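You operate a simulated robot arm through the tools that you are given. There is no shell and no other tool. Be economical: measure what you need, move in short steps, check, and stop when the job is done.

You are at the controls of a simulated two-armed robot. One attempt, no reset.

## Task
Lock the cabinet off: lever off, lock on, padlock on the hasp, then prove it dead.
Fine: the door stays shut and latched. Pinch, drop and damage nothing.

It is judged by the outcome, as a careful person would: the job done as asked, and still so three seconds after it is handed in. It fails if anything else is knocked over, pushed out of place, dropped, spilled or broken.

## Robot
Two 7-joint arms with two-finger parallel grippers on one trunk, on a base that drives. Base frame: it is fixed to the floor where the robot stands at the start and does not move with it; the origin is under the middle of the robot, x ahead of it, y to its left, z up. Readings come in m, degrees, newtons and seconds.
The left shoulder is at the start at [0.05, 0.168, 1.248], the right one opposite. With the tool pointing down near the work surface each hand reaches from about 0.1 to 0.64 m from the robot's upright axis, wherever it stands, measured 20 degrees to its own side. Places, roughly: lever lock [0.6, -0.1, 0.9]; lower door lock [0.5, -0.2, 0.9]; main lever [0.6, 0, 1.2]; padlock hasp [0.6, 0, 0.9]; upper door lock [0.5, -0.2, 1.4]. Payload 1.57 kg a hand.
The tool frame of a hand sits at the grasp point between the pads (the TCP): z along the fingers, y along the line on which they close. The tips reach 0.03 m beyond it. The gripper opens to 0.08 m. The fingers are 0.017 m wide and 0.012 m thick; the gripper's body (0.04 by 0.082 m) begins 0.08 m behind the TCP.
Orientation is that of the tool frame in the base frame, as a unit quaternion [w, x, y, z]. With the fingers straight down and closing along the base's y, the tool's x points along the base's -x, its y along +y and its z along -z.

## Interface
- The arms move only by the tool jog_arm. It takes "left_deltas", "right_deltas" or both (then of equal length, played together; a hand with none holds still); each is a list of rows, each a list of 6 numbers: the shift along the base's x, y, z in units of 30 mm (1.0 is 30 mm), then the turn, a rotation vector about the base's x, y, z in units of 5 degrees (1.0 is 5 degrees). In form: [[dx, dy, dz, ax, ay, az], ...]. A call has 1 to 12 rows; each row shifts and turns the commanded pose from where the row before left it. "left_grip" and "right_grip" are, for a hand that has rows, the opening, from 0 (shut) to 1 (fully open), set as the call begins (left out, the last holds). A call with a number of a shift or a turn outside -1 to 1 is refused whole. Rows are played at 5 a second. More than 0.05 m and 8.6 degrees between two rows, or a gripper value outside its range, and nothing of the call is played. Where a pose cannot be reached the arm comes as near as it can. A force on the tool above 40 N (or 10 N above the force at the start of the call, whichever is more), or a blocked arm, ends the call early, and 0.2 s more pass. The fingers move at their own pace (about 0.045 m/s each) and stop on an object; they squeeze with about 37 N. The grip force told is the motor's: it shows also when the fingers shut on nothing. Time passes only in rows, and 0.2 s behind the last, so rows that do not move let the fingers close. It gives the time, the measured TCP pose, the force on the tool (base axes), the opening and the grip force at its end, in the units of the frame above (readings bear some noise), with the torque about the TCP (base axes, N m) and any sound that the robot's microphone picked up, and new pictures: "pictures" is both (left out), scene, wrist or none (wrist: the cameras of the hands that moved).
- Cameras (640 x 400 px; columns grow to the right, rows downward): "scene" is now at [0.0702, 0.0777, 1.4443]; the picture's right is [0.90, -0.43, 0.00], its down [-0.26, -0.56, -0.79] and it looks along [0.33, 0.71, -0.62] (base axes); focal length 214 px, centre (320, 200). "left" rides on the left gripper at [0.072, 0.007, -0.122] in its tool frame; the picture's right is [-0.09, 1.00, 0.00], its down [-0.84, -0.08, -0.54] and it looks along [-0.54, -0.05, 0.84] (tool axes); focal length 238 px, centre (320, 200). "right" rides on the right gripper at [0.072, -0.007, -0.122] in its tool frame; the picture's right is [0.09, 1.00, 0.00], its down [-0.84, 0.08, -0.54] and it looks along [-0.54, 0.05, 0.84] (tool axes); focal length 238 px, centre (320, 200). There is no depth. A picture from a camera that has moved, and an enlarged one, comes with that camera's place and axes in the base frame and with its lens. The place of the scene camera against the robot may be out by one fixed shift of up to 0.012 m in any direction.
- move_column(by): slides the trunk up (or, below 0, down) by that many m; the arms and the scene camera ride with it, the base frame stays. It gives what a move gives, with no picture.
- roll_base(legs): drives the robot by 1 to 6 legs, each [ahead, left, turn to the left] in m, m and degrees, along the robot's own axes; the way and the turn of a leg run together, so that a leg with both is an arc; at most 1.5 m and 180 degrees a leg. The arms and the cameras ride along, it lands a little off, and it stops where it bumps. It gives what a move gives, and a new picture of the scene camera.
- turn_head(pan, tilt): turns the head with the scene camera to pan (to the left, within 80 degrees either way) and tilt (down, from -29 to 69), counted from straight ahead of the robot. It gives what a move gives, and a new picture of the scene camera.
- inspect(camera, box): a new picture of the part [left, top, right, bottom] of that camera's present view, enlarged. It takes no simulated time.
- job_done(): hands the job in; it is judged then, once.

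Go step by step. Nothing tells you exact positions but the pictures and the camera data: compare them with the known pose of the tool, close in by small moves and look again before you grip or let go. The budget is 120 turns and 260 pictures, counting those below and the enlarged ones. Unless the task says otherwise, let go and move clear before handing in, and close with one line.

The tools are called after "Call:" by a JSON object that holds its "api" and its "payload". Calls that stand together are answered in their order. jog_arm: Moves the arms, as the interface text tells. Its arguments: {"type":"object","properties":{"left_deltas":{"type":"array"},"left_grip":{"type":"number"},"right_deltas":{"type":"array"},"right_grip":{"type":"number"},"pictures":{"type":"string","enum":["both","scene","wrist","none"]}},"required":[]} The other tools are called the same way: move_column (by) slides the trunk up or down; roll_base (legs) drives the base; turn_head (pan, tilt) turns the head that bears the scene camera; inspect (camera, box) takes an enlarged picture of a part of a camera's view; job_done () hands the job in.

At the start:

```text
t: 0.0
left_tcp_pos: [0.3329, 0.2414, 1.4256]
left_tcp_rot: [0.0, 0.0, 1.0, -0.001]
left_contact_force: [1.0, 0.8, 0.1]
left_ft_torque: [-0.04, 0.03, 0.02]
left_gripper_width: 0.0799
left_grip_force: 0.1
right_tcp_pos: [0.2699, -0.0894, 1.4352]
right_tcp_rot: [0.0, 0.0, 1.0, 0.0]
right_contact_force: [-0.5, 1.4, 0.0]
right_ft_torque: [0.01, -0.02, -0.01]
right_gripper_width: 0.0801
right_grip_force: 0.0
trunk travel left (down, up): [-0.416, 0.026]
robot x, y, heading: [0.0014, 0.0021, 0.1]
head pan, tilt: [64.8, 38.3]
```

scene: 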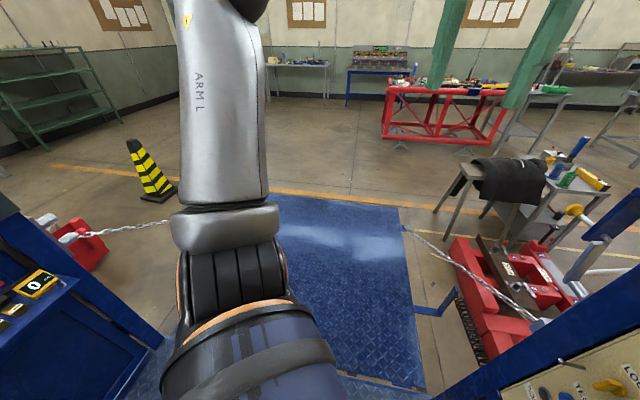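
right: 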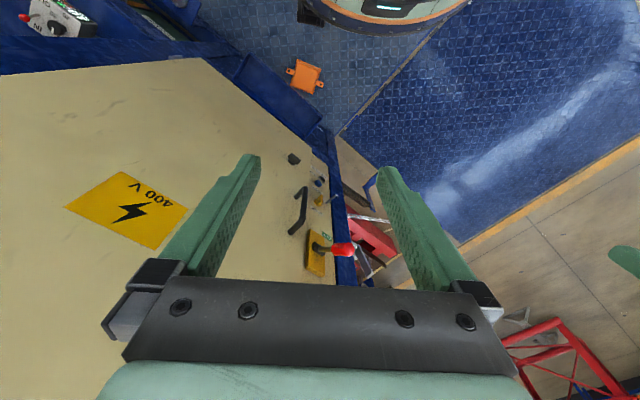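
left: 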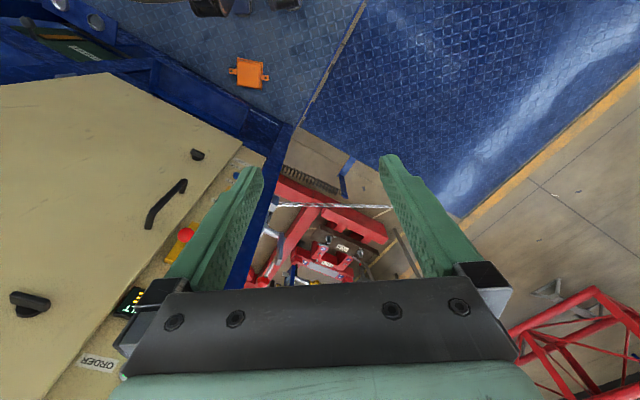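

I see the hands in front of the cabinet, but the head looks away to the left. I'll turn the head to face the cabinet.

Call:
{"api": "turn_head", "payload": {"pan": 0, "tilt": 20}}

Call:
{"api": "turn_head", "payload": {"pan": -10, "tilt": 50}}

```text
t: 1.4
left_tcp_pos: [0.3329, 0.2419, 1.4256]
left_tcp_rot: [0.0, 0.0, 1.0, 0.0]
left_contact_force: [-0.4, 0.3, -0.5]
left_ft_torque: [0.0, 0.01, -0.01]
left_gripper_width: 0.08
left_grip_force: 0.0
right_tcp_pos: [0.2703, -0.0878, 1.4362]
right_tcp_rot: [-0.001, 0.0, 1.0, 0.001]
right_contact_force: [-0.2, -0.2, -0.5]
right_ft_torque: [0.01, 0.0, -0.01]
right_gripper_width: 0.0799
right_grip_force: 0.0
trunk travel left (down, up): [-0.416, 0.026]
robot x, y, heading: [0.0, -0.0, -0.1]
head pan, tilt: [0.0, 20.0]
camera scene: at [0.1266, -0.0003, 1.4731], right [0.0, -1.0, 0.0], down [-0.34, 0.0, -0.94], along [0.94, 0.0, -0.34], focal length 214 px, centre (320, 200)
```

scene: 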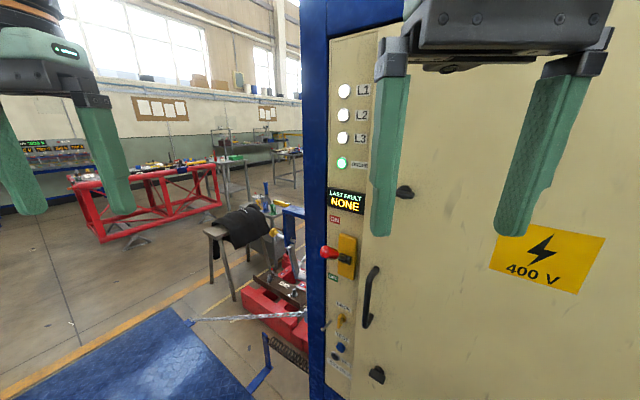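

```text
t: 2.3
left_tcp_pos: [0.3315, 0.242, 1.4241]
left_tcp_rot: [0.0, 0.001, 1.0, 0.0]
left_contact_force: [-0.2, 0.2, 0.5]
left_ft_torque: [0.0, -0.02, 0.01]
left_gripper_width: 0.0796
left_grip_force: 0.1
right_tcp_pos: [0.2697, -0.0878, 1.4362]
right_tcp_rot: [0.0, 0.0, 1.0, 0.0]
right_contact_force: [-0.6, -0.5, -0.5]
right_ft_torque: [-0.01, 0.01, 0.03]
right_gripper_width: 0.0801
right_grip_force: 0.0
trunk travel left (down, up): [-0.416, 0.026]
robot x, y, heading: [0.0003, 0.0005, -0.2]
head pan, tilt: [-10.0, 50.0]
camera scene: at [0.1093, -0.0137, 1.4276], right [-0.17, -0.98, 0.0], down [-0.75, 0.13, -0.64], along [0.63, -0.11, -0.77], focal length 214 px, centre (320, 200)
```

scene: 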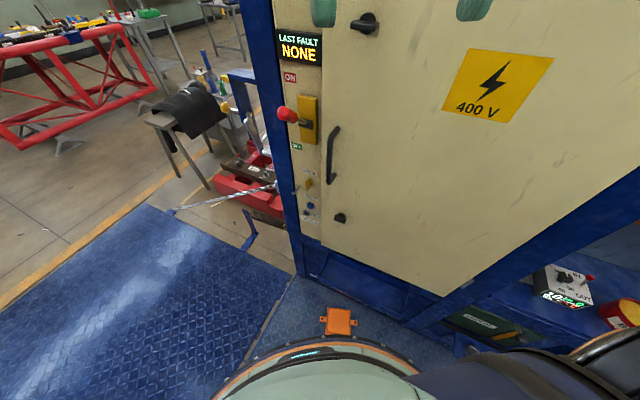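

The cabinet is ahead, with its lever at left, lower locks, and a side table to the right carrying a meter. I'll look to the right and zoom in on details.

Call:
{"api": "inspect", "payload": {"camera": "scene", "box": [260, 60, 380, 240]}}

Call:
{"api": "turn_head", "payload": {"pan": -60, "tilt": 45}}

Call:
{"api": "turn_head", "payload": {"pan": 75, "tilt": 60}}

```text
2.22 times, centred on (320, 150) of scene
camera zoom: at [0.1093, -0.0137, 1.4276], right [-0.17, -0.98, 0.0], down [-0.75, 0.13, -0.64], along [0.63, -0.11, -0.77], focal length 477 px, centre (320, 311)
```

zoom: 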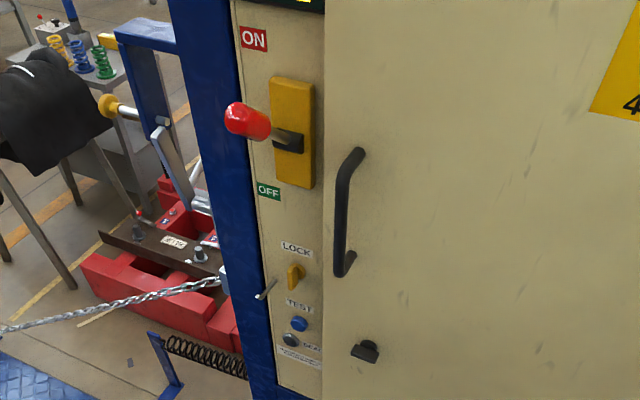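

```text
t: 3.5
left_tcp_pos: [0.3331, 0.2416, 1.4241]
left_tcp_rot: [-0.001, 0.0, 1.0, 0.0]
left_contact_force: [-0.4, -0.5, 1.1]
left_ft_torque: [-0.01, 0.03, -0.01]
left_gripper_width: 0.0799
left_grip_force: 0.0
right_tcp_pos: [0.2711, -0.0895, 1.437]
right_tcp_rot: [0.0, -0.001, 1.0, 0.0]
right_contact_force: [-0.2, 0.1, 1.1]
right_ft_torque: [0.0, 0.01, 0.03]
right_gripper_width: 0.0799
right_grip_force: 0.0
trunk travel left (down, up): [-0.416, 0.026]
robot x, y, heading: [0.0003, -0.0005, -0.1]
head pan, tilt: [-60.0, 45.0]
camera scene: at [0.0742, -0.0707, 1.4344], right [-0.87, -0.5, 0.0], down [-0.35, 0.61, -0.71], along [0.35, -0.61, -0.71], focal length 214 px, centre (320, 200)
```

scene: 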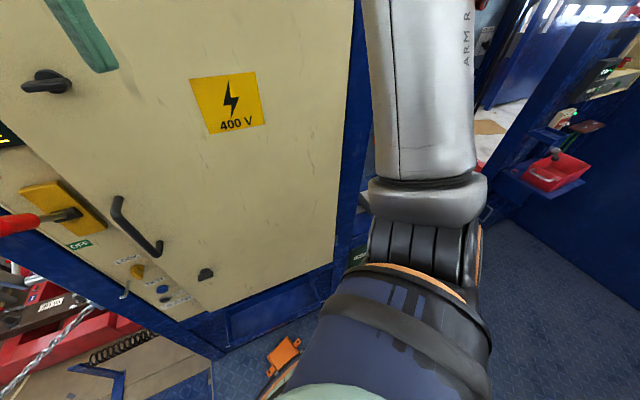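

```text
t: 5.7
left_tcp_pos: [0.3323, 0.2411, 1.4258]
left_tcp_rot: [0.0, 0.0, 1.0, 0.0]
left_contact_force: [0.3, -0.2, 1.1]
left_ft_torque: [0.01, 0.02, -0.01]
left_gripper_width: 0.0799
left_grip_force: 0.0
right_tcp_pos: [0.269, -0.0891, 1.4358]
right_tcp_rot: [0.0, 0.0, 1.0, 0.0]
right_contact_force: [0.6, -0.5, -0.5]
right_ft_torque: [0.03, 0.01, -0.02]
right_gripper_width: 0.08
right_grip_force: 0.1
trunk travel left (down, up): [-0.416, 0.026]
robot x, y, heading: [-0.002, 0.0004, 0.1]
head pan, tilt: [75.0, 60.0]
camera scene: at [0.0508, 0.0641, 1.415], right [0.97, -0.26, 0.0], down [-0.22, -0.84, -0.5], along [0.13, 0.48, -0.87], focal length 214 px, centre (320, 200)
```

scene: 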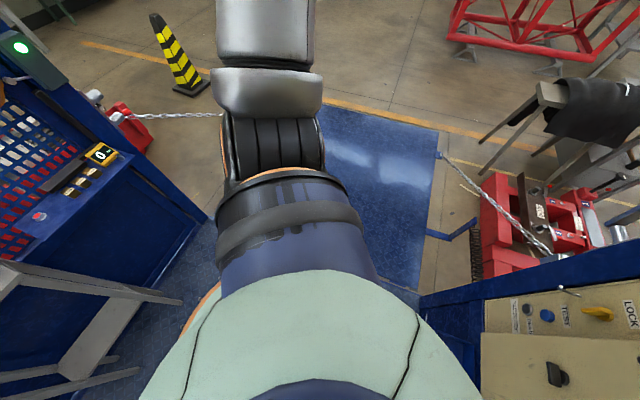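

A red item on a shelf to the right could hold the padlock. I'll look there closer.

Call:
{"api": "turn_head", "payload": {"pan": -80, "tilt": 35}}

Call:
{"api": "inspect", "payload": {"camera": "scene", "box": [360, 100, 600, 250]}}

Call:
{"api": "inspect", "payload": {"camera": "scene", "box": [40, 100, 280, 250]}}

```text
t: 8.1
left_tcp_pos: [0.3326, 0.2419, 1.426]
left_tcp_rot: [0.0, 0.0, 1.0, 0.001]
left_contact_force: [0.2, -0.1, 0.4]
left_ft_torque: [0.03, 0.01, -0.02]
left_gripper_width: 0.0801
left_grip_force: 0.0
right_tcp_pos: [0.2702, -0.09, 1.4364]
right_tcp_rot: [0.0, -0.001, 1.0, 0.0]
right_contact_force: [0.2, 0.3, 0.5]
right_ft_torque: [-0.01, 0.02, -0.04]
right_gripper_width: 0.08
right_grip_force: 0.0
trunk travel left (down, up): [-0.416, 0.026]
robot x, y, heading: [-0.0007, 0.0035, 0.0]
head pan, tilt: [-80.0, 35.0]
camera scene: at [0.0488, -0.087, 1.4493], right [-0.98, -0.17, 0.0], down [-0.1, 0.56, -0.82], along [0.14, -0.81, -0.57], focal length 214 px, centre (320, 200)
```

scene: 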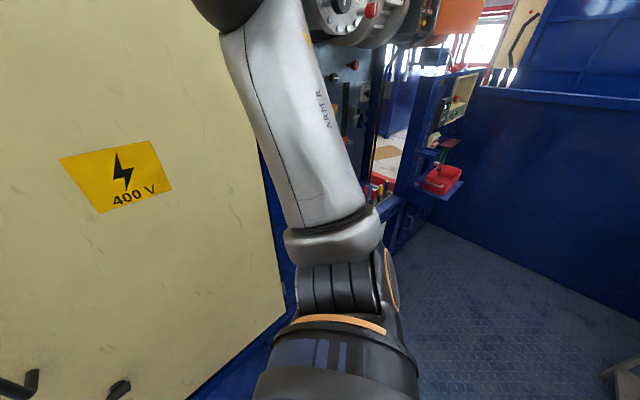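

```text
2.67 times, centred on (480, 175) of scene
camera zoom: at [0.0488, -0.087, 1.4493], right [-0.98, -0.17, 0.0], down [-0.1, 0.56, -0.82], along [0.14, -0.81, -0.57], focal length 572 px, centre (-107, 267)
```

zoom: 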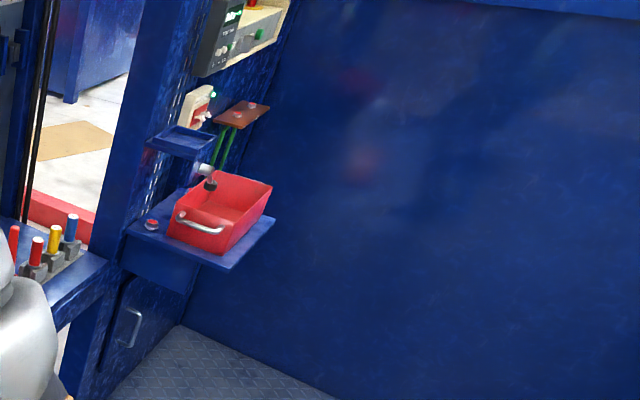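

```text
2.67 times, centred on (160, 175) of scene
camera zoom: at [0.0488, -0.087, 1.4493], right [-0.98, -0.17, 0.0], down [-0.1, 0.56, -0.82], along [0.14, -0.81, -0.57], focal length 572 px, centre (747, 267)
```

zoom: 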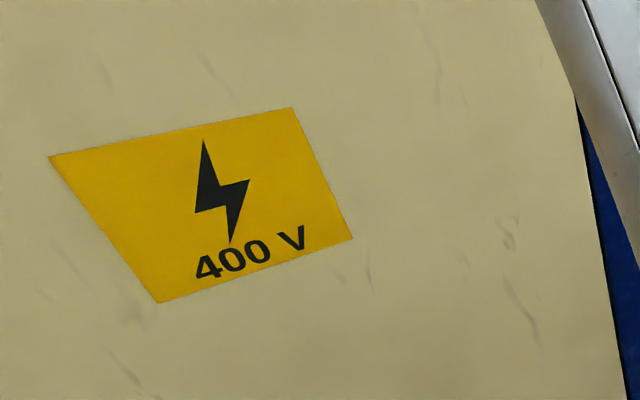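

The padlock isn't visible yet. I'll look down near the robot on both sides.

Call:
{"api": "turn_head", "payload": {"pan": -35, "tilt": 40}}

Call:
{"api": "inspect", "payload": {"camera": "scene", "box": [240, 130, 560, 400]}}

Call:
{"api": "turn_head", "payload": {"pan": 30, "tilt": 55}}

Call:
{"api": "inspect", "payload": {"camera": "left", "box": [0, 0, 320, 200]}}

Call:
{"api": "inspect", "payload": {"camera": "right", "box": [0, 0, 320, 200]}}

```text
t: 9.2
left_tcp_pos: [0.3326, 0.2416, 1.4254]
left_tcp_rot: [-0.001, 0.0, 1.0, 0.0]
left_contact_force: [0.6, 0.6, 0.4]
left_ft_torque: [-0.01, -0.01, 0.02]
left_gripper_width: 0.08
left_grip_force: 0.0
right_tcp_pos: [0.2701, -0.0876, 1.4357]
right_tcp_rot: [0.001, 0.0, 1.0, 0.0]
right_contact_force: [0.2, 0.2, 0.1]
right_ft_torque: [0.02, 0.03, 0.0]
right_gripper_width: 0.0804
right_grip_force: 0.0
trunk travel left (down, up): [-0.416, 0.026]
robot x, y, heading: [0.003, 0.0015, 0.1]
head pan, tilt: [-35.0, 40.0]
camera scene: at [0.1031, -0.0491, 1.4417], right [-0.57, -0.82, 0.0], down [-0.53, 0.37, -0.77], along [0.63, -0.44, -0.64], focal length 214 px, centre (320, 200)
```

scene: 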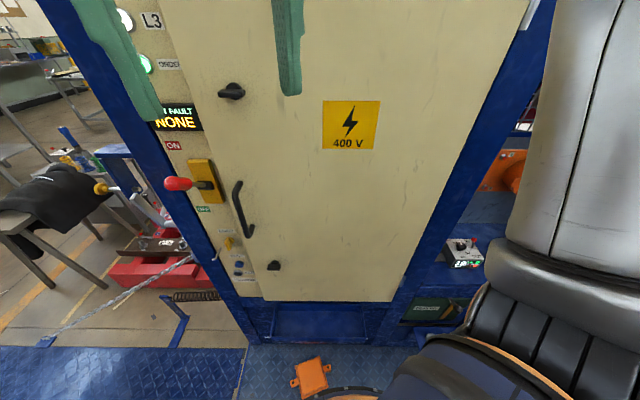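

```text
1.48 times, centred on (400, 265) of scene
camera zoom: at [0.1031, -0.0491, 1.4417], right [-0.57, -0.82, 0.0], down [-0.53, 0.37, -0.77], along [0.63, -0.44, -0.64], focal length 318 px, centre (202, 104)
```

zoom: 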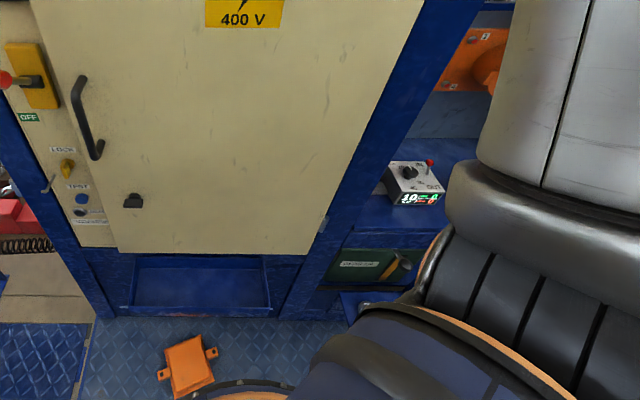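

```text
t: 10.5
left_tcp_pos: [0.3317, 0.2412, 1.4255]
left_tcp_rot: [0.0, 0.0, 1.0, -0.001]
left_contact_force: [-0.4, -0.3, -0.1]
left_ft_torque: [-0.03, 0.02, -0.01]
left_gripper_width: 0.0802
left_grip_force: 0.0
right_tcp_pos: [0.2703, -0.088, 1.4346]
right_tcp_rot: [0.0, 0.0, 1.0, 0.0]
right_contact_force: [0.0, 0.7, 0.6]
right_ft_torque: [-0.01, -0.01, -0.02]
right_gripper_width: 0.0799
right_grip_force: 0.0
trunk travel left (down, up): [-0.416, 0.026]
robot x, y, heading: [-0.0001, -0.0002, 0.0]
head pan, tilt: [30.0, 55.0]
camera scene: at [0.096, 0.0357, 1.421], right [0.5, -0.87, 0.0], down [-0.71, -0.41, -0.57], along [0.5, 0.29, -0.82], focal length 214 px, centre (320, 200)
```

scene: 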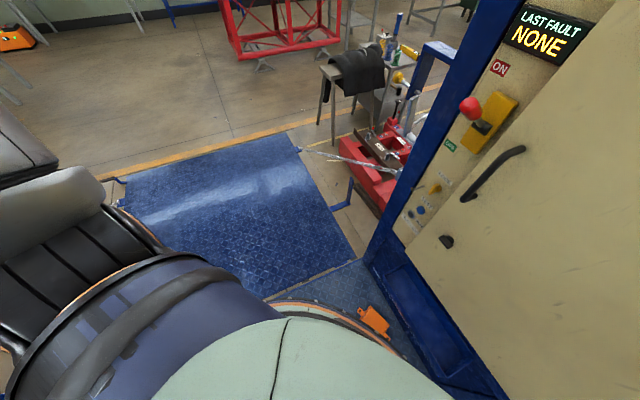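

```text
2.00 times, centred on (160, 100) of left
camera zoom: at [0.2594, 0.2488, 1.5469], right [0.09, 1.0, 0.0], down [0.84, -0.08, 0.54], along [0.54, -0.05, -0.84], focal length 477 px, centre (640, 400)
```

zoom: 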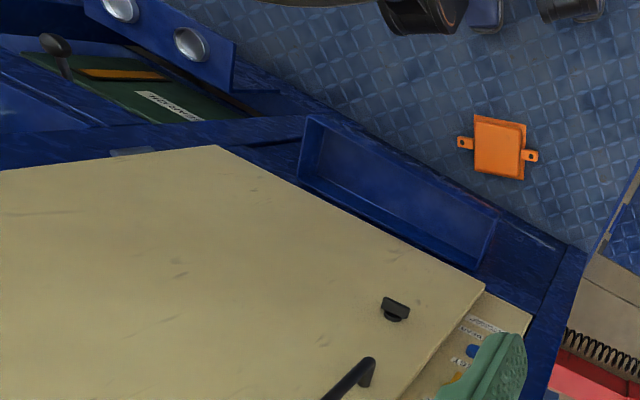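

```text
2.00 times, centred on (160, 100) of right
camera zoom: at [0.1993, -0.0949, 1.558], right [-0.09, 1.0, 0.0], down [0.84, 0.08, 0.54], along [0.54, 0.05, -0.84], focal length 477 px, centre (640, 400)
```

zoom: 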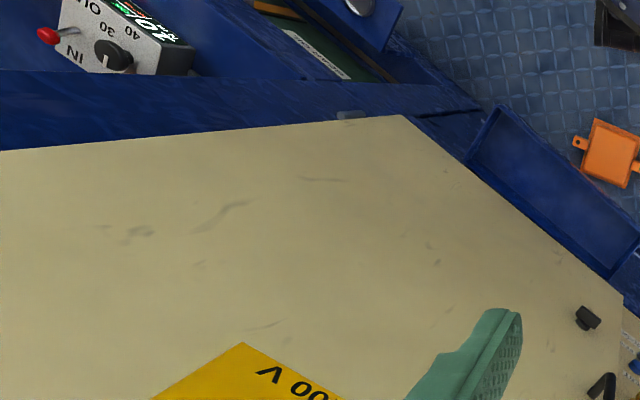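

No padlock visible yet; I'll zoom on the hasp area and the lower surroundings.

Call:
{"api": "inspect", "payload": {"camera": "scene", "box": [370, 140, 490, 260]}}

Call:
{"api": "turn_head", "payload": {"pan": -50, "tilt": 0}}

Call:
{"api": "turn_head", "payload": {"pan": 80, "tilt": 25}}

```text
3.33 times, centred on (430, 200) of scene
camera zoom: at [0.096, 0.0357, 1.421], right [0.5, -0.87, 0.0], down [-0.71, -0.41, -0.57], along [0.5, 0.29, -0.82], focal length 715 px, centre (-47, 200)
```

zoom: 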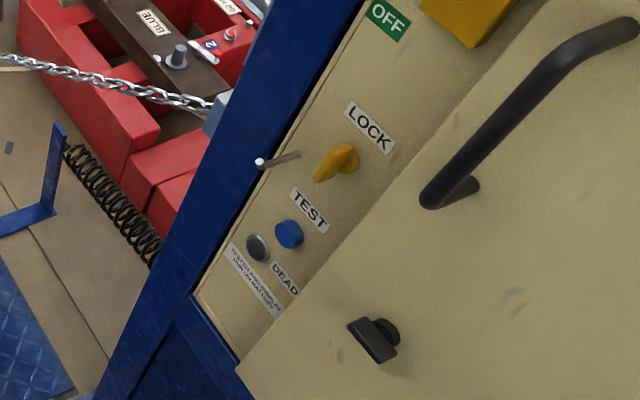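

```text
t: 12.1
left_tcp_pos: [0.3323, 0.2408, 1.4252]
left_tcp_rot: [0.001, 0.0, 1.0, 0.0]
left_contact_force: [0.2, -0.2, -0.2]
left_ft_torque: [-0.02, 0.04, 0.0]
left_gripper_width: 0.08
left_grip_force: 0.1
right_tcp_pos: [0.2693, -0.0887, 1.4364]
right_tcp_rot: [0.0, 0.0, 1.0, 0.001]
right_contact_force: [-0.6, 0.9, 0.7]
right_ft_torque: [-0.01, -0.01, 0.0]
right_gripper_width: 0.08
right_grip_force: 0.1
trunk travel left (down, up): [-0.416, 0.026]
robot x, y, heading: [-0.0021, -0.0008, -0.2]
head pan, tilt: [-50.0, 0.0]
camera scene: at [0.0914, -0.0692, 1.5054], right [-0.77, -0.64, 0.0], down [0.0, 0.0, -1.0], along [0.64, -0.77, 0.0], focal length 214 px, centre (320, 200)
```

scene: 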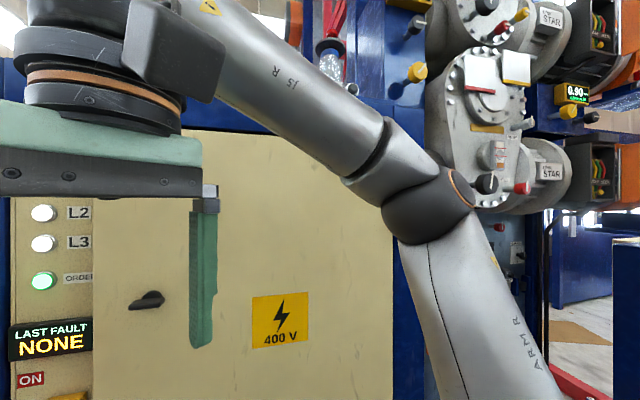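

```text
t: 14.2
left_tcp_pos: [0.3323, 0.2415, 1.4257]
left_tcp_rot: [0.001, 0.0, 1.0, 0.0]
left_contact_force: [-0.2, -0.3, 0.3]
left_ft_torque: [-0.01, 0.01, 0.04]
left_gripper_width: 0.0799
left_grip_force: 0.0
right_tcp_pos: [0.2708, -0.0883, 1.4366]
right_tcp_rot: [0.0, 0.0, 1.0, 0.0]
right_contact_force: [0.0, -0.1, -0.3]
right_ft_torque: [0.03, -0.01, 0.03]
right_gripper_width: 0.08
right_grip_force: 0.0
trunk travel left (down, up): [-0.416, 0.026]
robot x, y, heading: [-0.0029, 0.0003, -0.2]
head pan, tilt: [80.0, 25.0]
camera scene: at [0.0495, 0.0904, 1.465], right [0.98, -0.17, 0.0], down [-0.07, -0.42, -0.91], along [0.16, 0.89, -0.42], focal length 214 px, centre (320, 200)
```

scene: 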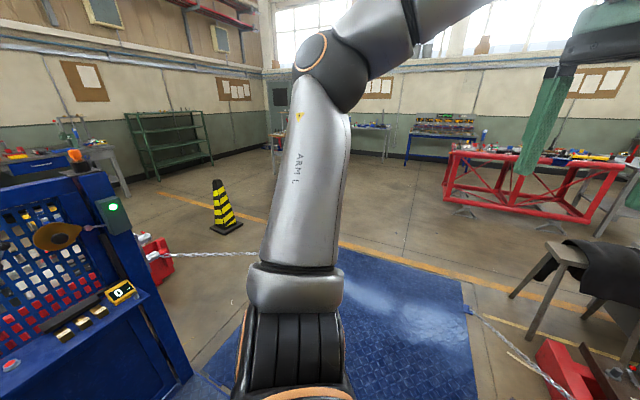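

The left side has a workbench with weights; no padlock seen. I'll look up and right at hanging items.

Call:
{"api": "turn_head", "payload": {"pan": -50, "tilt": -15}}

Call:
{"api": "inspect", "payload": {"camera": "scene", "box": [280, 0, 640, 220]}}

Call:
{"api": "turn_head", "payload": {"pan": 15, "tilt": 5}}

```text
t: 16.3
left_tcp_pos: [0.3315, 0.2421, 1.4258]
left_tcp_rot: [-0.001, 0.0, 1.0, 0.001]
left_contact_force: [-0.3, 0.7, -0.2]
left_ft_torque: [0.01, -0.01, -0.01]
left_gripper_width: 0.08
left_grip_force: 0.1
right_tcp_pos: [0.2708, -0.0877, 1.4359]
right_tcp_rot: [0.0, 0.0, 1.0, 0.0]
right_contact_force: [-0.1, 0.3, -0.2]
right_ft_torque: [-0.02, -0.01, 0.01]
right_gripper_width: 0.0799
right_grip_force: 0.0
trunk travel left (down, up): [-0.416, 0.026]
robot x, y, heading: [0.0067, -0.0025, 0.2]
head pan, tilt: [-50.0, -15.0]
camera scene: at [0.0852, -0.0619, 1.5278], right [-0.77, -0.64, 0.0], down [0.17, -0.2, -0.97], along [0.62, -0.74, 0.26], focal length 214 px, centre (320, 200)
```

scene: 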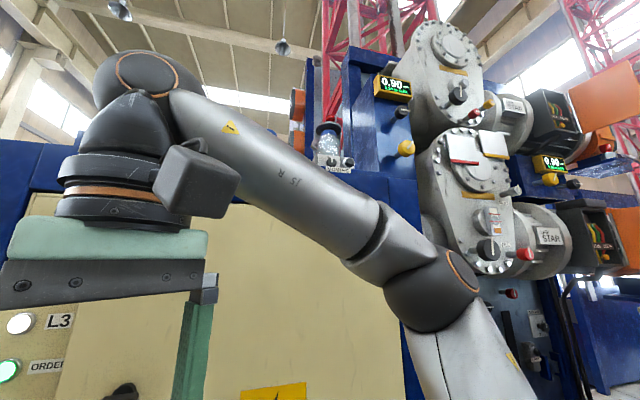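

```text
1.78 times, centred on (460, 110) of scene
camera zoom: at [0.0852, -0.0619, 1.5278], right [-0.77, -0.64, 0.0], down [0.17, -0.2, -0.97], along [0.62, -0.74, 0.26], focal length 381 px, centre (71, 360)
```

zoom: 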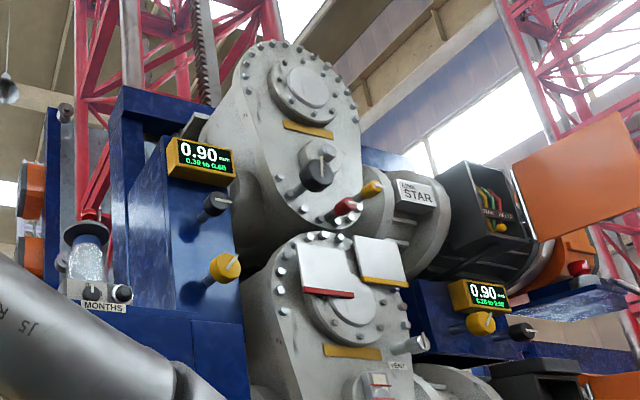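

```text
t: 17.6
left_tcp_pos: [0.331, 0.2417, 1.4248]
left_tcp_rot: [0.0, 0.0, 1.0, 0.0]
left_contact_force: [-0.3, -0.9, -0.3]
left_ft_torque: [-0.03, 0.01, -0.01]
left_gripper_width: 0.08
left_grip_force: 0.1
right_tcp_pos: [0.2695, -0.0881, 1.4367]
right_tcp_rot: [0.0, 0.001, 1.0, 0.0]
right_contact_force: [-0.2, -0.6, -0.1]
right_ft_torque: [0.0, 0.0, 0.02]
right_gripper_width: 0.08
right_grip_force: 0.0
trunk travel left (down, up): [-0.416, 0.026]
robot x, y, heading: [-0.0047, -0.002, -0.2]
head pan, tilt: [15.0, 5.0]
camera scene: at [0.1222, 0.0234, 1.4975], right [0.26, -0.97, 0.0], down [-0.08, -0.02, -1.0], along [0.96, 0.26, -0.09], focal length 214 px, centre (320, 200)
```

scene: 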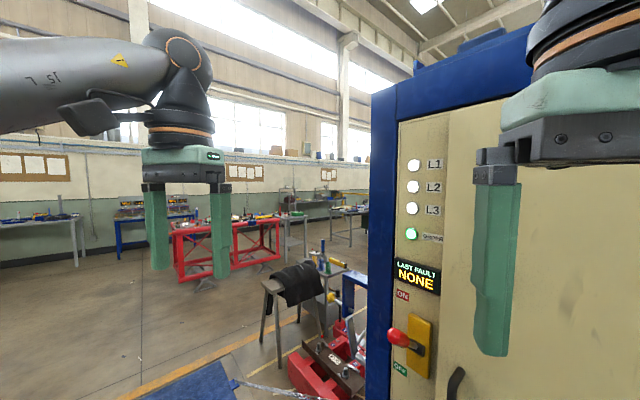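

Nothing on this side either; a grey stand seems to be behind me on the left. I'll turn in place to look behind.

Call:
{"api": "roll_base", "payload": {"legs": [[0, 0, 80]]}}

Call:
{"api": "turn_head", "payload": {"pan": 75, "tilt": 40}}

```text
t: 21.5
left_tcp_pos: [-0.1805, 0.3687, 1.4258]
left_tcp_rot: [0.0, -0.642, 0.767, 0.0]
left_contact_force: [0.1, 0.0, 0.8]
left_ft_torque: [-0.01, 0.01, 0.01]
left_gripper_width: 0.0796
left_grip_force: 0.1
right_tcp_pos: [0.1349, 0.2502, 1.4372]
right_tcp_rot: [0.001, -0.643, 0.766, 0.001]
right_contact_force: [-0.4, 0.5, -0.4]
right_ft_torque: [0.03, 0.03, -0.03]
right_gripper_width: 0.0798
right_grip_force: 0.1
trunk travel left (down, up): [-0.416, 0.026]
robot x, y, heading: [0.0028, 0.0025, 79.9]
head pan, tilt: [15.0, 5.0]
camera scene: at [-0.0077, 0.1306, 1.4975], right [1.0, 0.09, 0.0], down [0.01, -0.09, -1.0], along [-0.09, 0.99, -0.09], focal length 214 px, centre (320, 200)
```

scene: 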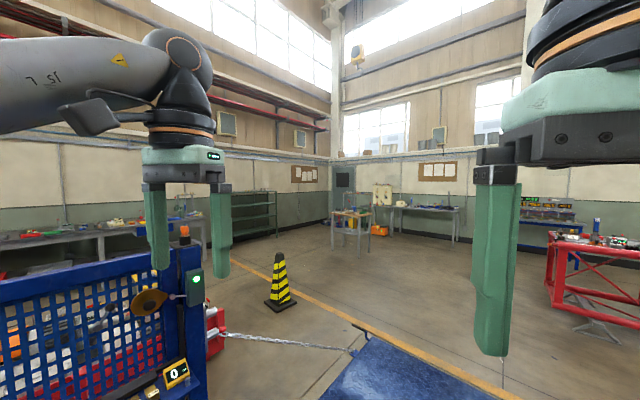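

```text
t: 22.8
left_tcp_pos: [-0.1816, 0.3689, 1.4259]
left_tcp_rot: [0.0, -0.643, 0.766, 0.0]
left_contact_force: [-0.9, -0.5, 0.2]
left_ft_torque: [0.0, 0.02, -0.04]
left_gripper_width: 0.0802
left_grip_force: 0.0
right_tcp_pos: [0.134, 0.2512, 1.4359]
right_tcp_rot: [0.0, -0.642, 0.766, 0.0]
right_contact_force: [0.0, 0.5, -0.5]
right_ft_torque: [-0.03, -0.02, 0.02]
right_gripper_width: 0.0802
right_grip_force: 0.0
trunk travel left (down, up): [-0.416, 0.026]
robot x, y, heading: [-0.0015, 0.0015, 80.3]
head pan, tilt: [75.0, 40.0]
camera scene: at [-0.0766, 0.075, 1.4417], right [0.42, 0.91, 0.0], down [0.58, -0.27, -0.77], along [-0.69, 0.32, -0.64], focal length 214 px, centre (320, 200)
```

scene: 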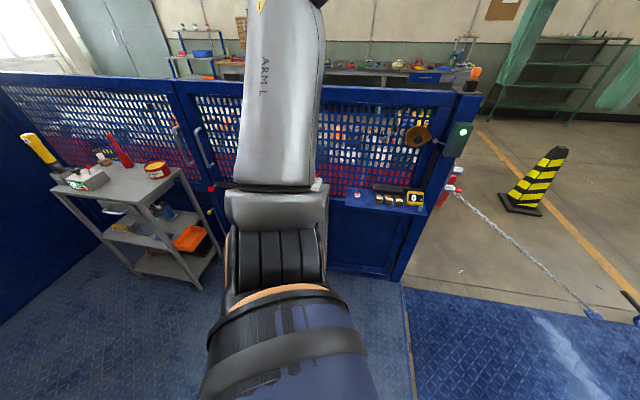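

A tool trolley stands behind with items on it, and a shelf with brass things on the fence. I'll zoom in on those.

Call:
{"api": "inspect", "payload": {"camera": "scene", "box": [10, 120, 230, 290]}}

Call:
{"api": "inspect", "payload": {"camera": "scene", "box": [310, 110, 480, 220]}}

```text
2.35 times, centred on (120, 205) of scene
camera zoom: at [-0.0766, 0.075, 1.4417], right [0.42, 0.91, 0.0], down [0.58, -0.27, -0.77], along [-0.69, 0.32, -0.64], focal length 505 px, centre (791, 188)
```

zoom: 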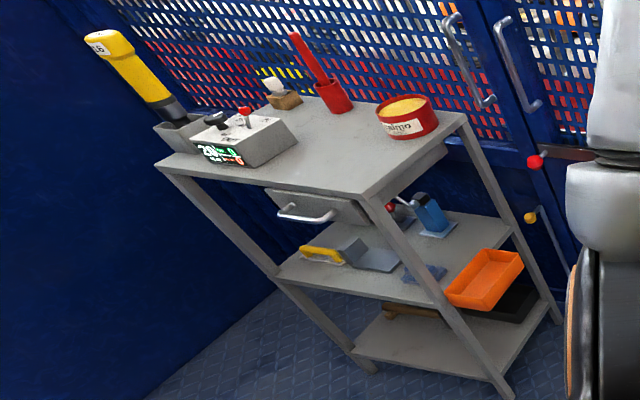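

```text
3.64 times, centred on (395, 165) of scene
camera zoom: at [-0.0766, 0.075, 1.4417], right [0.42, 0.91, 0.0], down [0.58, -0.27, -0.77], along [-0.69, 0.32, -0.64], focal length 780 px, centre (47, 327)
```

zoom: 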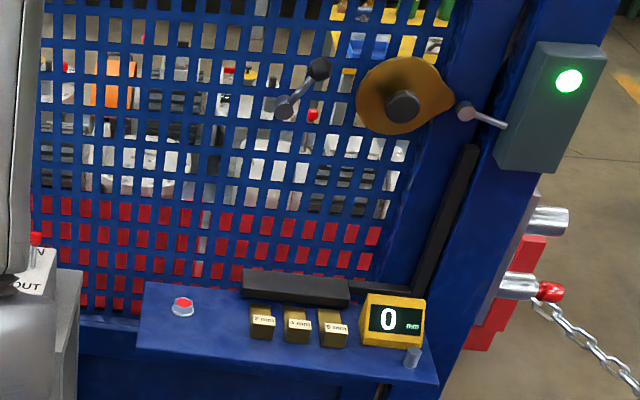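

Still no padlock (meter boxes, gauges, tin). I'll turn further to look behind and to the right.

Call:
{"api": "roll_base", "payload": {"legs": [[0, 0, 90]]}}

Call:
{"api": "turn_head", "payload": {"pan": 40, "tilt": 35}}

Call:
{"api": "turn_head", "payload": {"pan": 80, "tilt": 30}}

```text
t: 27.0
left_tcp_pos: [-0.3709, -0.1773, 1.4257]
left_tcp_rot: [0.0, 0.996, -0.091, 0.0]
left_contact_force: [-1.2, -0.4, 0.6]
left_ft_torque: [0.01, -0.02, -0.01]
left_gripper_width: 0.0801
left_grip_force: 0.0
right_tcp_pos: [-0.2497, 0.1361, 1.4365]
right_tcp_rot: [0.0, 0.996, -0.091, 0.0]
right_contact_force: [0.5, 0.0, -0.4]
right_ft_torque: [0.01, -0.02, 0.02]
right_gripper_width: 0.08
right_grip_force: 0.0
trunk travel left (down, up): [-0.416, 0.026]
robot x, y, heading: [-0.0005, -0.0027, 169.5]
head pan, tilt: [75.0, 40.0]
camera scene: at [-0.0824, -0.0698, 1.4417], right [-0.9, 0.43, 0.0], down [0.28, 0.58, -0.77], along [-0.33, -0.69, -0.64], focal length 214 px, centre (320, 200)
```

scene: 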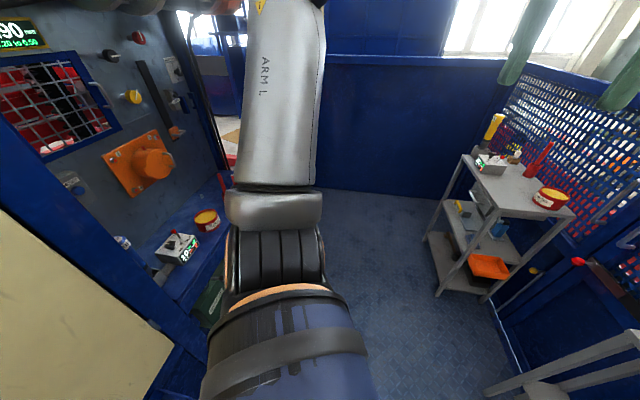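

```text
t: 28.0
left_tcp_pos: [-0.3712, -0.1783, 1.4245]
left_tcp_rot: [-0.001, 0.996, -0.091, 0.0]
left_contact_force: [-0.8, 0.2, -1.2]
left_ft_torque: [-0.02, -0.01, 0.0]
left_gripper_width: 0.0799
left_grip_force: 0.1
right_tcp_pos: [-0.25, 0.136, 1.4355]
right_tcp_rot: [0.0, 0.996, -0.091, 0.0]
right_contact_force: [-0.5, -0.3, 0.2]
right_ft_torque: [-0.02, 0.0, -0.01]
right_gripper_width: 0.08
right_grip_force: 0.0
trunk travel left (down, up): [-0.416, 0.026]
robot x, y, heading: [0.0007, -0.0, 169.7]
head pan, tilt: [40.0, 35.0]
camera scene: at [-0.1224, -0.0364, 1.4493], right [-0.49, 0.87, 0.0], down [0.5, 0.28, -0.82], along [-0.71, -0.4, -0.57], focal length 214 px, centre (320, 200)
```

scene: 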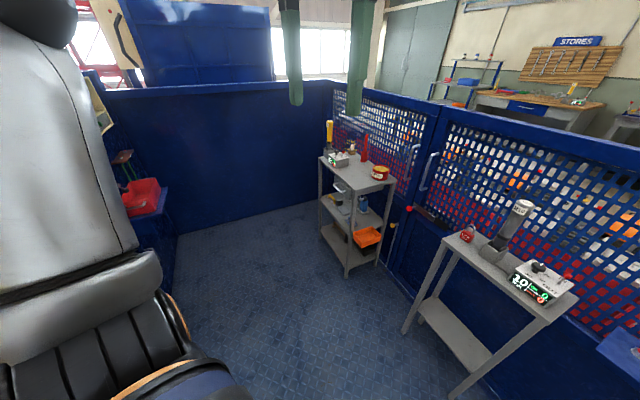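

```text
t: 29.1
left_tcp_pos: [-0.37, -0.1764, 1.4256]
left_tcp_rot: [0.001, 0.996, -0.091, 0.0]
left_contact_force: [-0.1, -1.0, -0.6]
left_ft_torque: [0.0, -0.01, 0.03]
left_gripper_width: 0.08
left_grip_force: 0.0
right_tcp_pos: [-0.2499, 0.1369, 1.4355]
right_tcp_rot: [0.0, 0.996, -0.092, 0.0]
right_contact_force: [0.0, -0.1, -0.9]
right_ft_torque: [-0.01, -0.02, 0.0]
right_gripper_width: 0.0801
right_grip_force: 0.0
trunk travel left (down, up): [-0.416, 0.026]
robot x, y, heading: [0.0041, -0.0017, 169.6]
head pan, tilt: [80.0, 30.0]
camera scene: at [-0.0775, -0.0777, 1.457], right [-0.94, 0.35, 0.0], down [0.18, 0.47, -0.87], along [-0.3, -0.81, -0.5], focal length 214 px, centre (320, 200)
```

scene: 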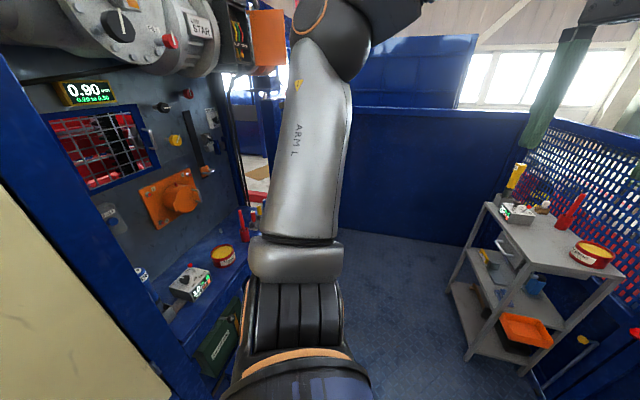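

A small red object on the nearest stand looks like a padlock. I'll look closer.

Call:
{"api": "turn_head", "payload": {"pan": 10, "tilt": 40}}

Call:
{"api": "inspect", "payload": {"camera": "scene", "box": [180, 150, 340, 250]}}

```text
t: 30.5
left_tcp_pos: [-0.3707, -0.1778, 1.4255]
left_tcp_rot: [-0.001, 0.996, -0.092, 0.0]
left_contact_force: [-0.3, 0.8, 0.0]
left_ft_torque: [0.0, 0.02, -0.01]
left_gripper_width: 0.0801
left_grip_force: 0.0
right_tcp_pos: [-0.2503, 0.1364, 1.436]
right_tcp_rot: [0.0, 0.996, -0.092, 0.0]
right_contact_force: [-0.4, 0.0, 0.5]
right_ft_torque: [0.0, 0.0, 0.0]
right_gripper_width: 0.08
right_grip_force: 0.1
trunk travel left (down, up): [-0.416, 0.026]
robot x, y, heading: [0.0013, 0.0007, 169.3]
head pan, tilt: [10.0, 40.0]
camera scene: at [-0.1308, 0.0077, 1.4417], right [0.01, 1.0, 0.0], down [0.64, -0.01, -0.77], along [-0.77, 0.01, -0.64], focal length 214 px, centre (320, 200)
```

scene: 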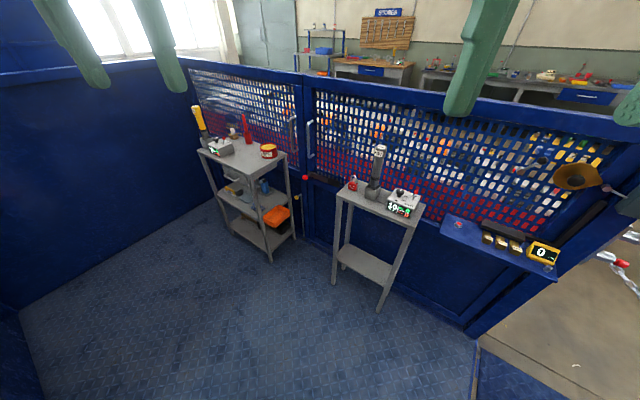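

```text
4.00 times, centred on (260, 200) of scene
camera zoom: at [-0.1308, 0.0077, 1.4417], right [0.01, 1.0, 0.0], down [0.64, -0.01, -0.77], along [-0.77, 0.01, -0.64], focal length 858 px, centre (560, 200)
```

zoom: 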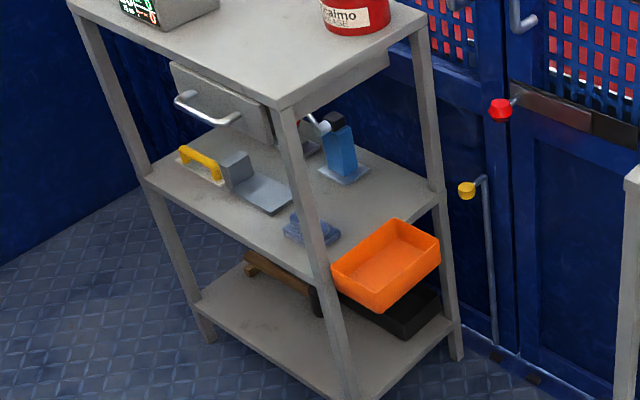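

Call:
{"api": "inspect", "payload": {"camera": "scene", "box": [325, 140, 435, 220]}}

Call:
{"api": "inspect", "payload": {"camera": "scene", "box": [335, 165, 385, 205]}}

```text
5.00 times, centred on (380, 180) of scene
camera zoom: at [-0.1308, 0.0077, 1.4417], right [0.01, 1.0, 0.0], down [0.64, -0.01, -0.77], along [-0.77, 0.01, -0.64], focal length 1072 px, centre (20, 300)
```

zoom: 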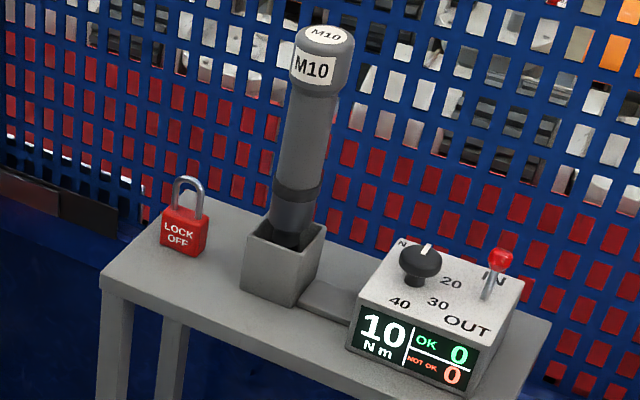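

```text
10.00 times, centred on (360, 185) of scene
camera zoom: at [-0.1308, 0.0077, 1.4417], right [0.01, 1.0, 0.0], down [0.64, -0.01, -0.77], along [-0.77, 0.01, -0.64], focal length 2145 px, centre (-80, 350)
```

zoom: 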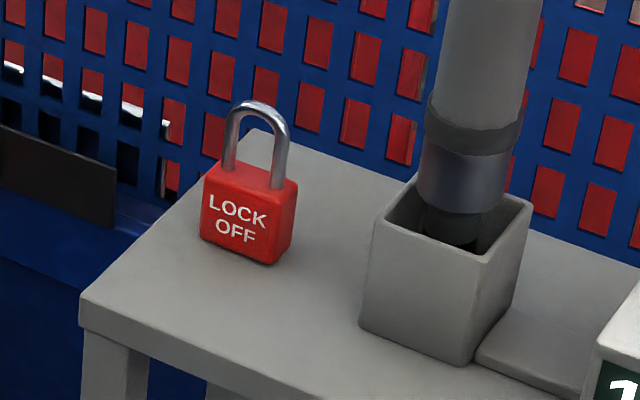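

Found it: a red LOCK OFF padlock on the near stand behind, at about (-0.95, 0.175, 0.83). I'll drive up to the stand so the left hand can reach it.

Call:
{"api": "roll_base", "payload": {"legs": [[0.0, 0.0, 10.6], [0.38, -0.35, 0]]}}

Call:
{"api": "turn_head", "payload": {"pan": 10, "tilt": 55}}

```text
t: 34.2
left_tcp_pos: [-0.7152, 0.1031, 1.4255]
left_tcp_rot: [0.0, 1.0, 0.0, -0.001]
left_contact_force: [-1.0, 0.0, 1.0]
left_ft_torque: [0.03, -0.01, 0.02]
left_gripper_width: 0.08
left_grip_force: 0.1
right_tcp_pos: [-0.653, 0.4343, 1.4355]
right_tcp_rot: [0.0, 1.0, -0.001, -0.001]
right_contact_force: [0.1, -0.6, 0.0]
right_ft_torque: [0.02, -0.01, -0.02]
right_gripper_width: 0.0798
right_grip_force: 0.0
trunk travel left (down, up): [-0.416, 0.026]
robot x, y, heading: [-0.3807, 0.3395, 180.2]
head pan, tilt: [10.0, 40.0]
camera scene: at [-0.5128, 0.3297, 1.4417], right [-0.17, 0.99, 0.0], down [0.63, 0.11, -0.77], along [-0.75, -0.13, -0.64], focal length 214 px, centre (320, 200)
```

scene: 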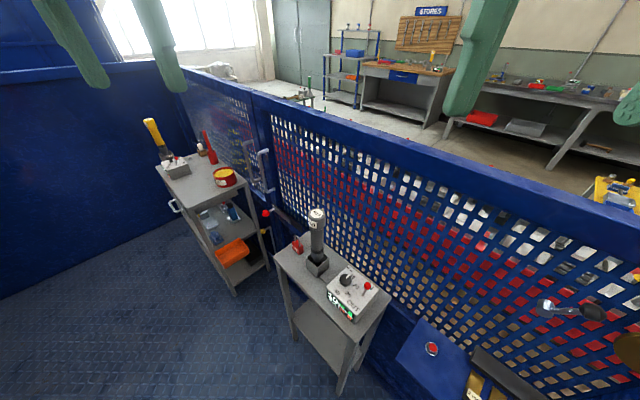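

```text
t: 35.0
left_tcp_pos: [-0.7145, 0.1026, 1.4253]
left_tcp_rot: [0.0, 1.0, 0.0, 0.0]
left_contact_force: [-0.4, 0.3, -0.6]
left_ft_torque: [-0.02, 0.0, 0.02]
left_gripper_width: 0.0798
left_grip_force: 0.0
right_tcp_pos: [-0.6518, 0.4322, 1.4366]
right_tcp_rot: [0.0, 1.0, -0.001, 0.001]
right_contact_force: [0.3, 0.3, -0.6]
right_ft_torque: [-0.02, -0.03, 0.03]
right_gripper_width: 0.08
right_grip_force: 0.1
trunk travel left (down, up): [-0.416, 0.026]
robot x, y, heading: [-0.3814, 0.3458, 180.2]
head pan, tilt: [10.0, 55.0]
camera scene: at [-0.4998, 0.3317, 1.4211], right [-0.17, 0.99, 0.0], down [0.81, 0.14, -0.57], along [-0.57, -0.1, -0.82], focal length 214 px, centre (320, 200)
```

scene: 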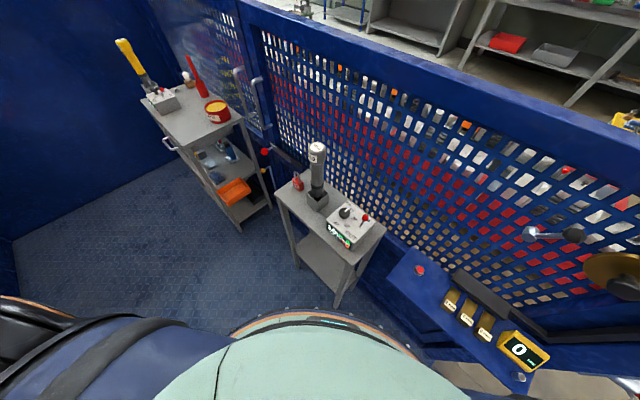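

The padlock triangulates to about (-0.955, 0.171), stand top 0.82. I'll zoom for its yaw.

Call:
{"api": "inspect", "payload": {"camera": "scene", "box": [270, 155, 350, 215]}}

Call:
{"api": "inspect", "payload": {"camera": "left", "box": [160, 0, 480, 200]}}

```text
6.67 times, centred on (310, 185) of scene
camera zoom: at [-0.4998, 0.3317, 1.4211], right [-0.17, 0.99, 0.0], down [0.81, 0.14, -0.57], along [-0.57, -0.1, -0.82], focal length 1430 px, centre (387, 300)
```

zoom: 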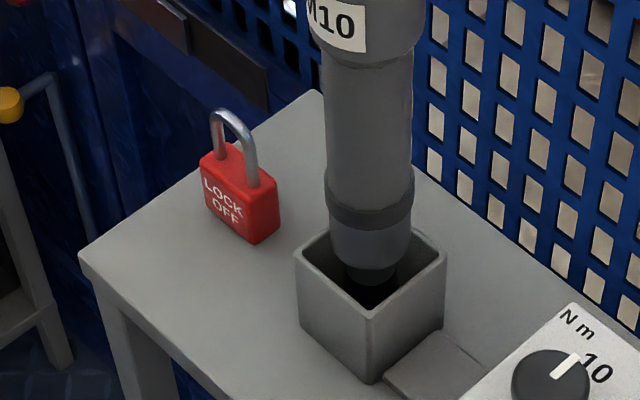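

```text
2.00 times, centred on (320, 100) of left
camera zoom: at [-0.6434, 0.0967, 1.547], right [-0.09, -1.0, 0.0], down [-0.84, 0.08, 0.54], along [-0.54, 0.05, -0.84], focal length 477 px, centre (320, 400)
```

zoom: 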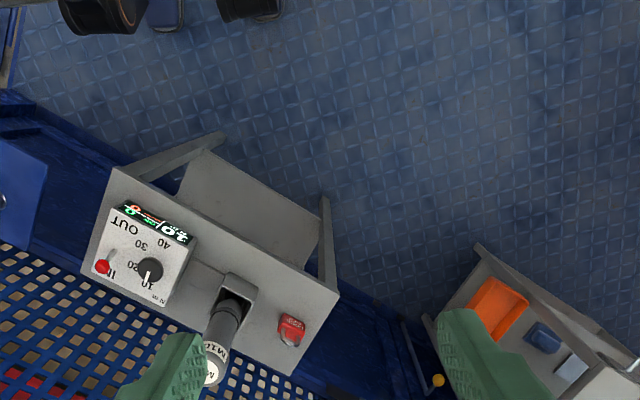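

The padlock is at about (-0.960, 0.173), its face normal toward azimuth -38°, aligned with the stand. I'll bring the left hand down pitched 40° below horizontal and heading along azimuth 142°, standing off first.

Call:
{"api": "jog_arm", "payload": {"left_deltas": [[-0.3, -0.05, -1, 0, 1, 0], [-0.3, -0.05, -1, 0, 1, 0], [-0.3, -0.05, -1, 0, 1, 0], [-0.3, -0.05, -1, 0, 1, 0], [-0.3, -0.05, -1, 0, 1, 0], [-0.3, -0.05, -1, 0, 1, 0], [-0.3, -0.05, -1, 0, 1, 0], [-0.3, -0.05, -1, 0, 1, 0], [-0.3, -0.05, -1, 0, 1, 0], [-0.3, -0.05, -1, 0, 1, 0], [-0.3, -0.05, -1, 0, 0, -1], [-0.3, -0.05, -1, 0, 0, -1]], "left_grip": 0.9, "pictures": "none"}}

Call:
{"api": "jog_arm", "payload": {"left_deltas": [[-0.1, -0.05, -0.5, 0, 0, -1], [-0.1, -0.05, -0.5, 0, 0, -1], [-0.1, -0.05, -0.5, 0, 0, -1], [-0.1, -0.05, -0.5, 0, 0, -1], [-0.1, -0.05, -0.5, 0, 0, -1], [-0.1, 0, -0.35, 0, 0, -0.6]]}}

```text
t: 37.6
left_tcp_pos: [-0.8275, 0.0842, 1.0646]
left_tcp_rot: [-0.037, 0.902, -0.08, -0.423]
left_contact_force: [0.1, -0.5, 0.3]
left_ft_torque: [0.01, -0.01, 0.02]
left_gripper_width: 0.0722
left_grip_force: 0.0
left hand out of reach, approached as far as the arm can: row 10
right_tcp_pos: [-0.6534, 0.4331, 1.4361]
right_tcp_rot: [0.0, 1.0, -0.001, 0.0]
right_contact_force: [0.5, -0.6, -0.6]
right_ft_torque: [0.03, 0.02, -0.04]
right_gripper_width: 0.0797
right_grip_force: 0.2
trunk travel left (down, up): [-0.416, 0.026]
robot x, y, heading: [-0.3831, 0.3456, 179.8]
head pan, tilt: [10.0, 55.0]
```

```text
t: 39.0
left_tcp_pos: [-0.8417, 0.0849, 0.9868]
left_tcp_rot: [-0.137, 0.86, -0.282, -0.402]
left_contact_force: [-0.1, 0.4, -0.3]
left_ft_torque: [0.01, 0.04, -0.02]
left_gripper_width: 0.072
left_grip_force: 0.0
left hand out of reach, approached as far as the arm can: row 6
right_tcp_pos: [-0.6519, 0.4332, 1.4357]
right_tcp_rot: [0.0, 1.0, -0.001, 0.0]
right_contact_force: [-0.6, 0.8, 0.0]
right_ft_torque: [-0.01, -0.03, 0.01]
right_gripper_width: 0.0799
right_grip_force: 0.0
trunk travel left (down, up): [-0.416, 0.026]
robot x, y, heading: [-0.3846, 0.3461, 180.1]
head pan, tilt: [10.0, 55.0]
camera scene: at [-0.5, 0.332, 1.421], right [-0.17, 0.99, 0.0], down [0.81, 0.14, -0.57], along [-0.56, -0.1, -0.82], focal length 214 px, centre (320, 200)
camera left: at [-0.7344, -0.0036, 1.0087], right [-0.64, -0.76, 0.06], down [-0.05, 0.13, 0.99], along [-0.77, 0.63, -0.12], focal length 238 px, centre (320, 200)
```

scene: 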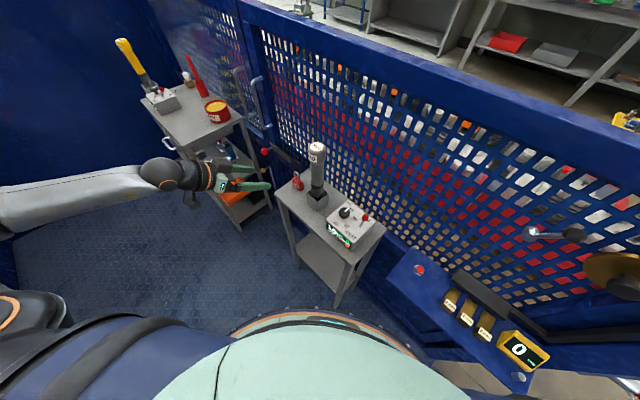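
left: 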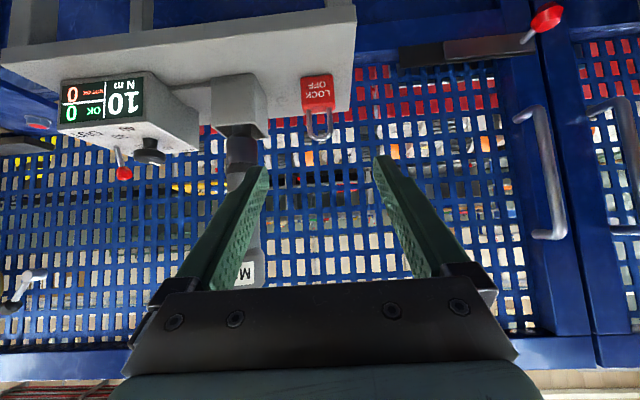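

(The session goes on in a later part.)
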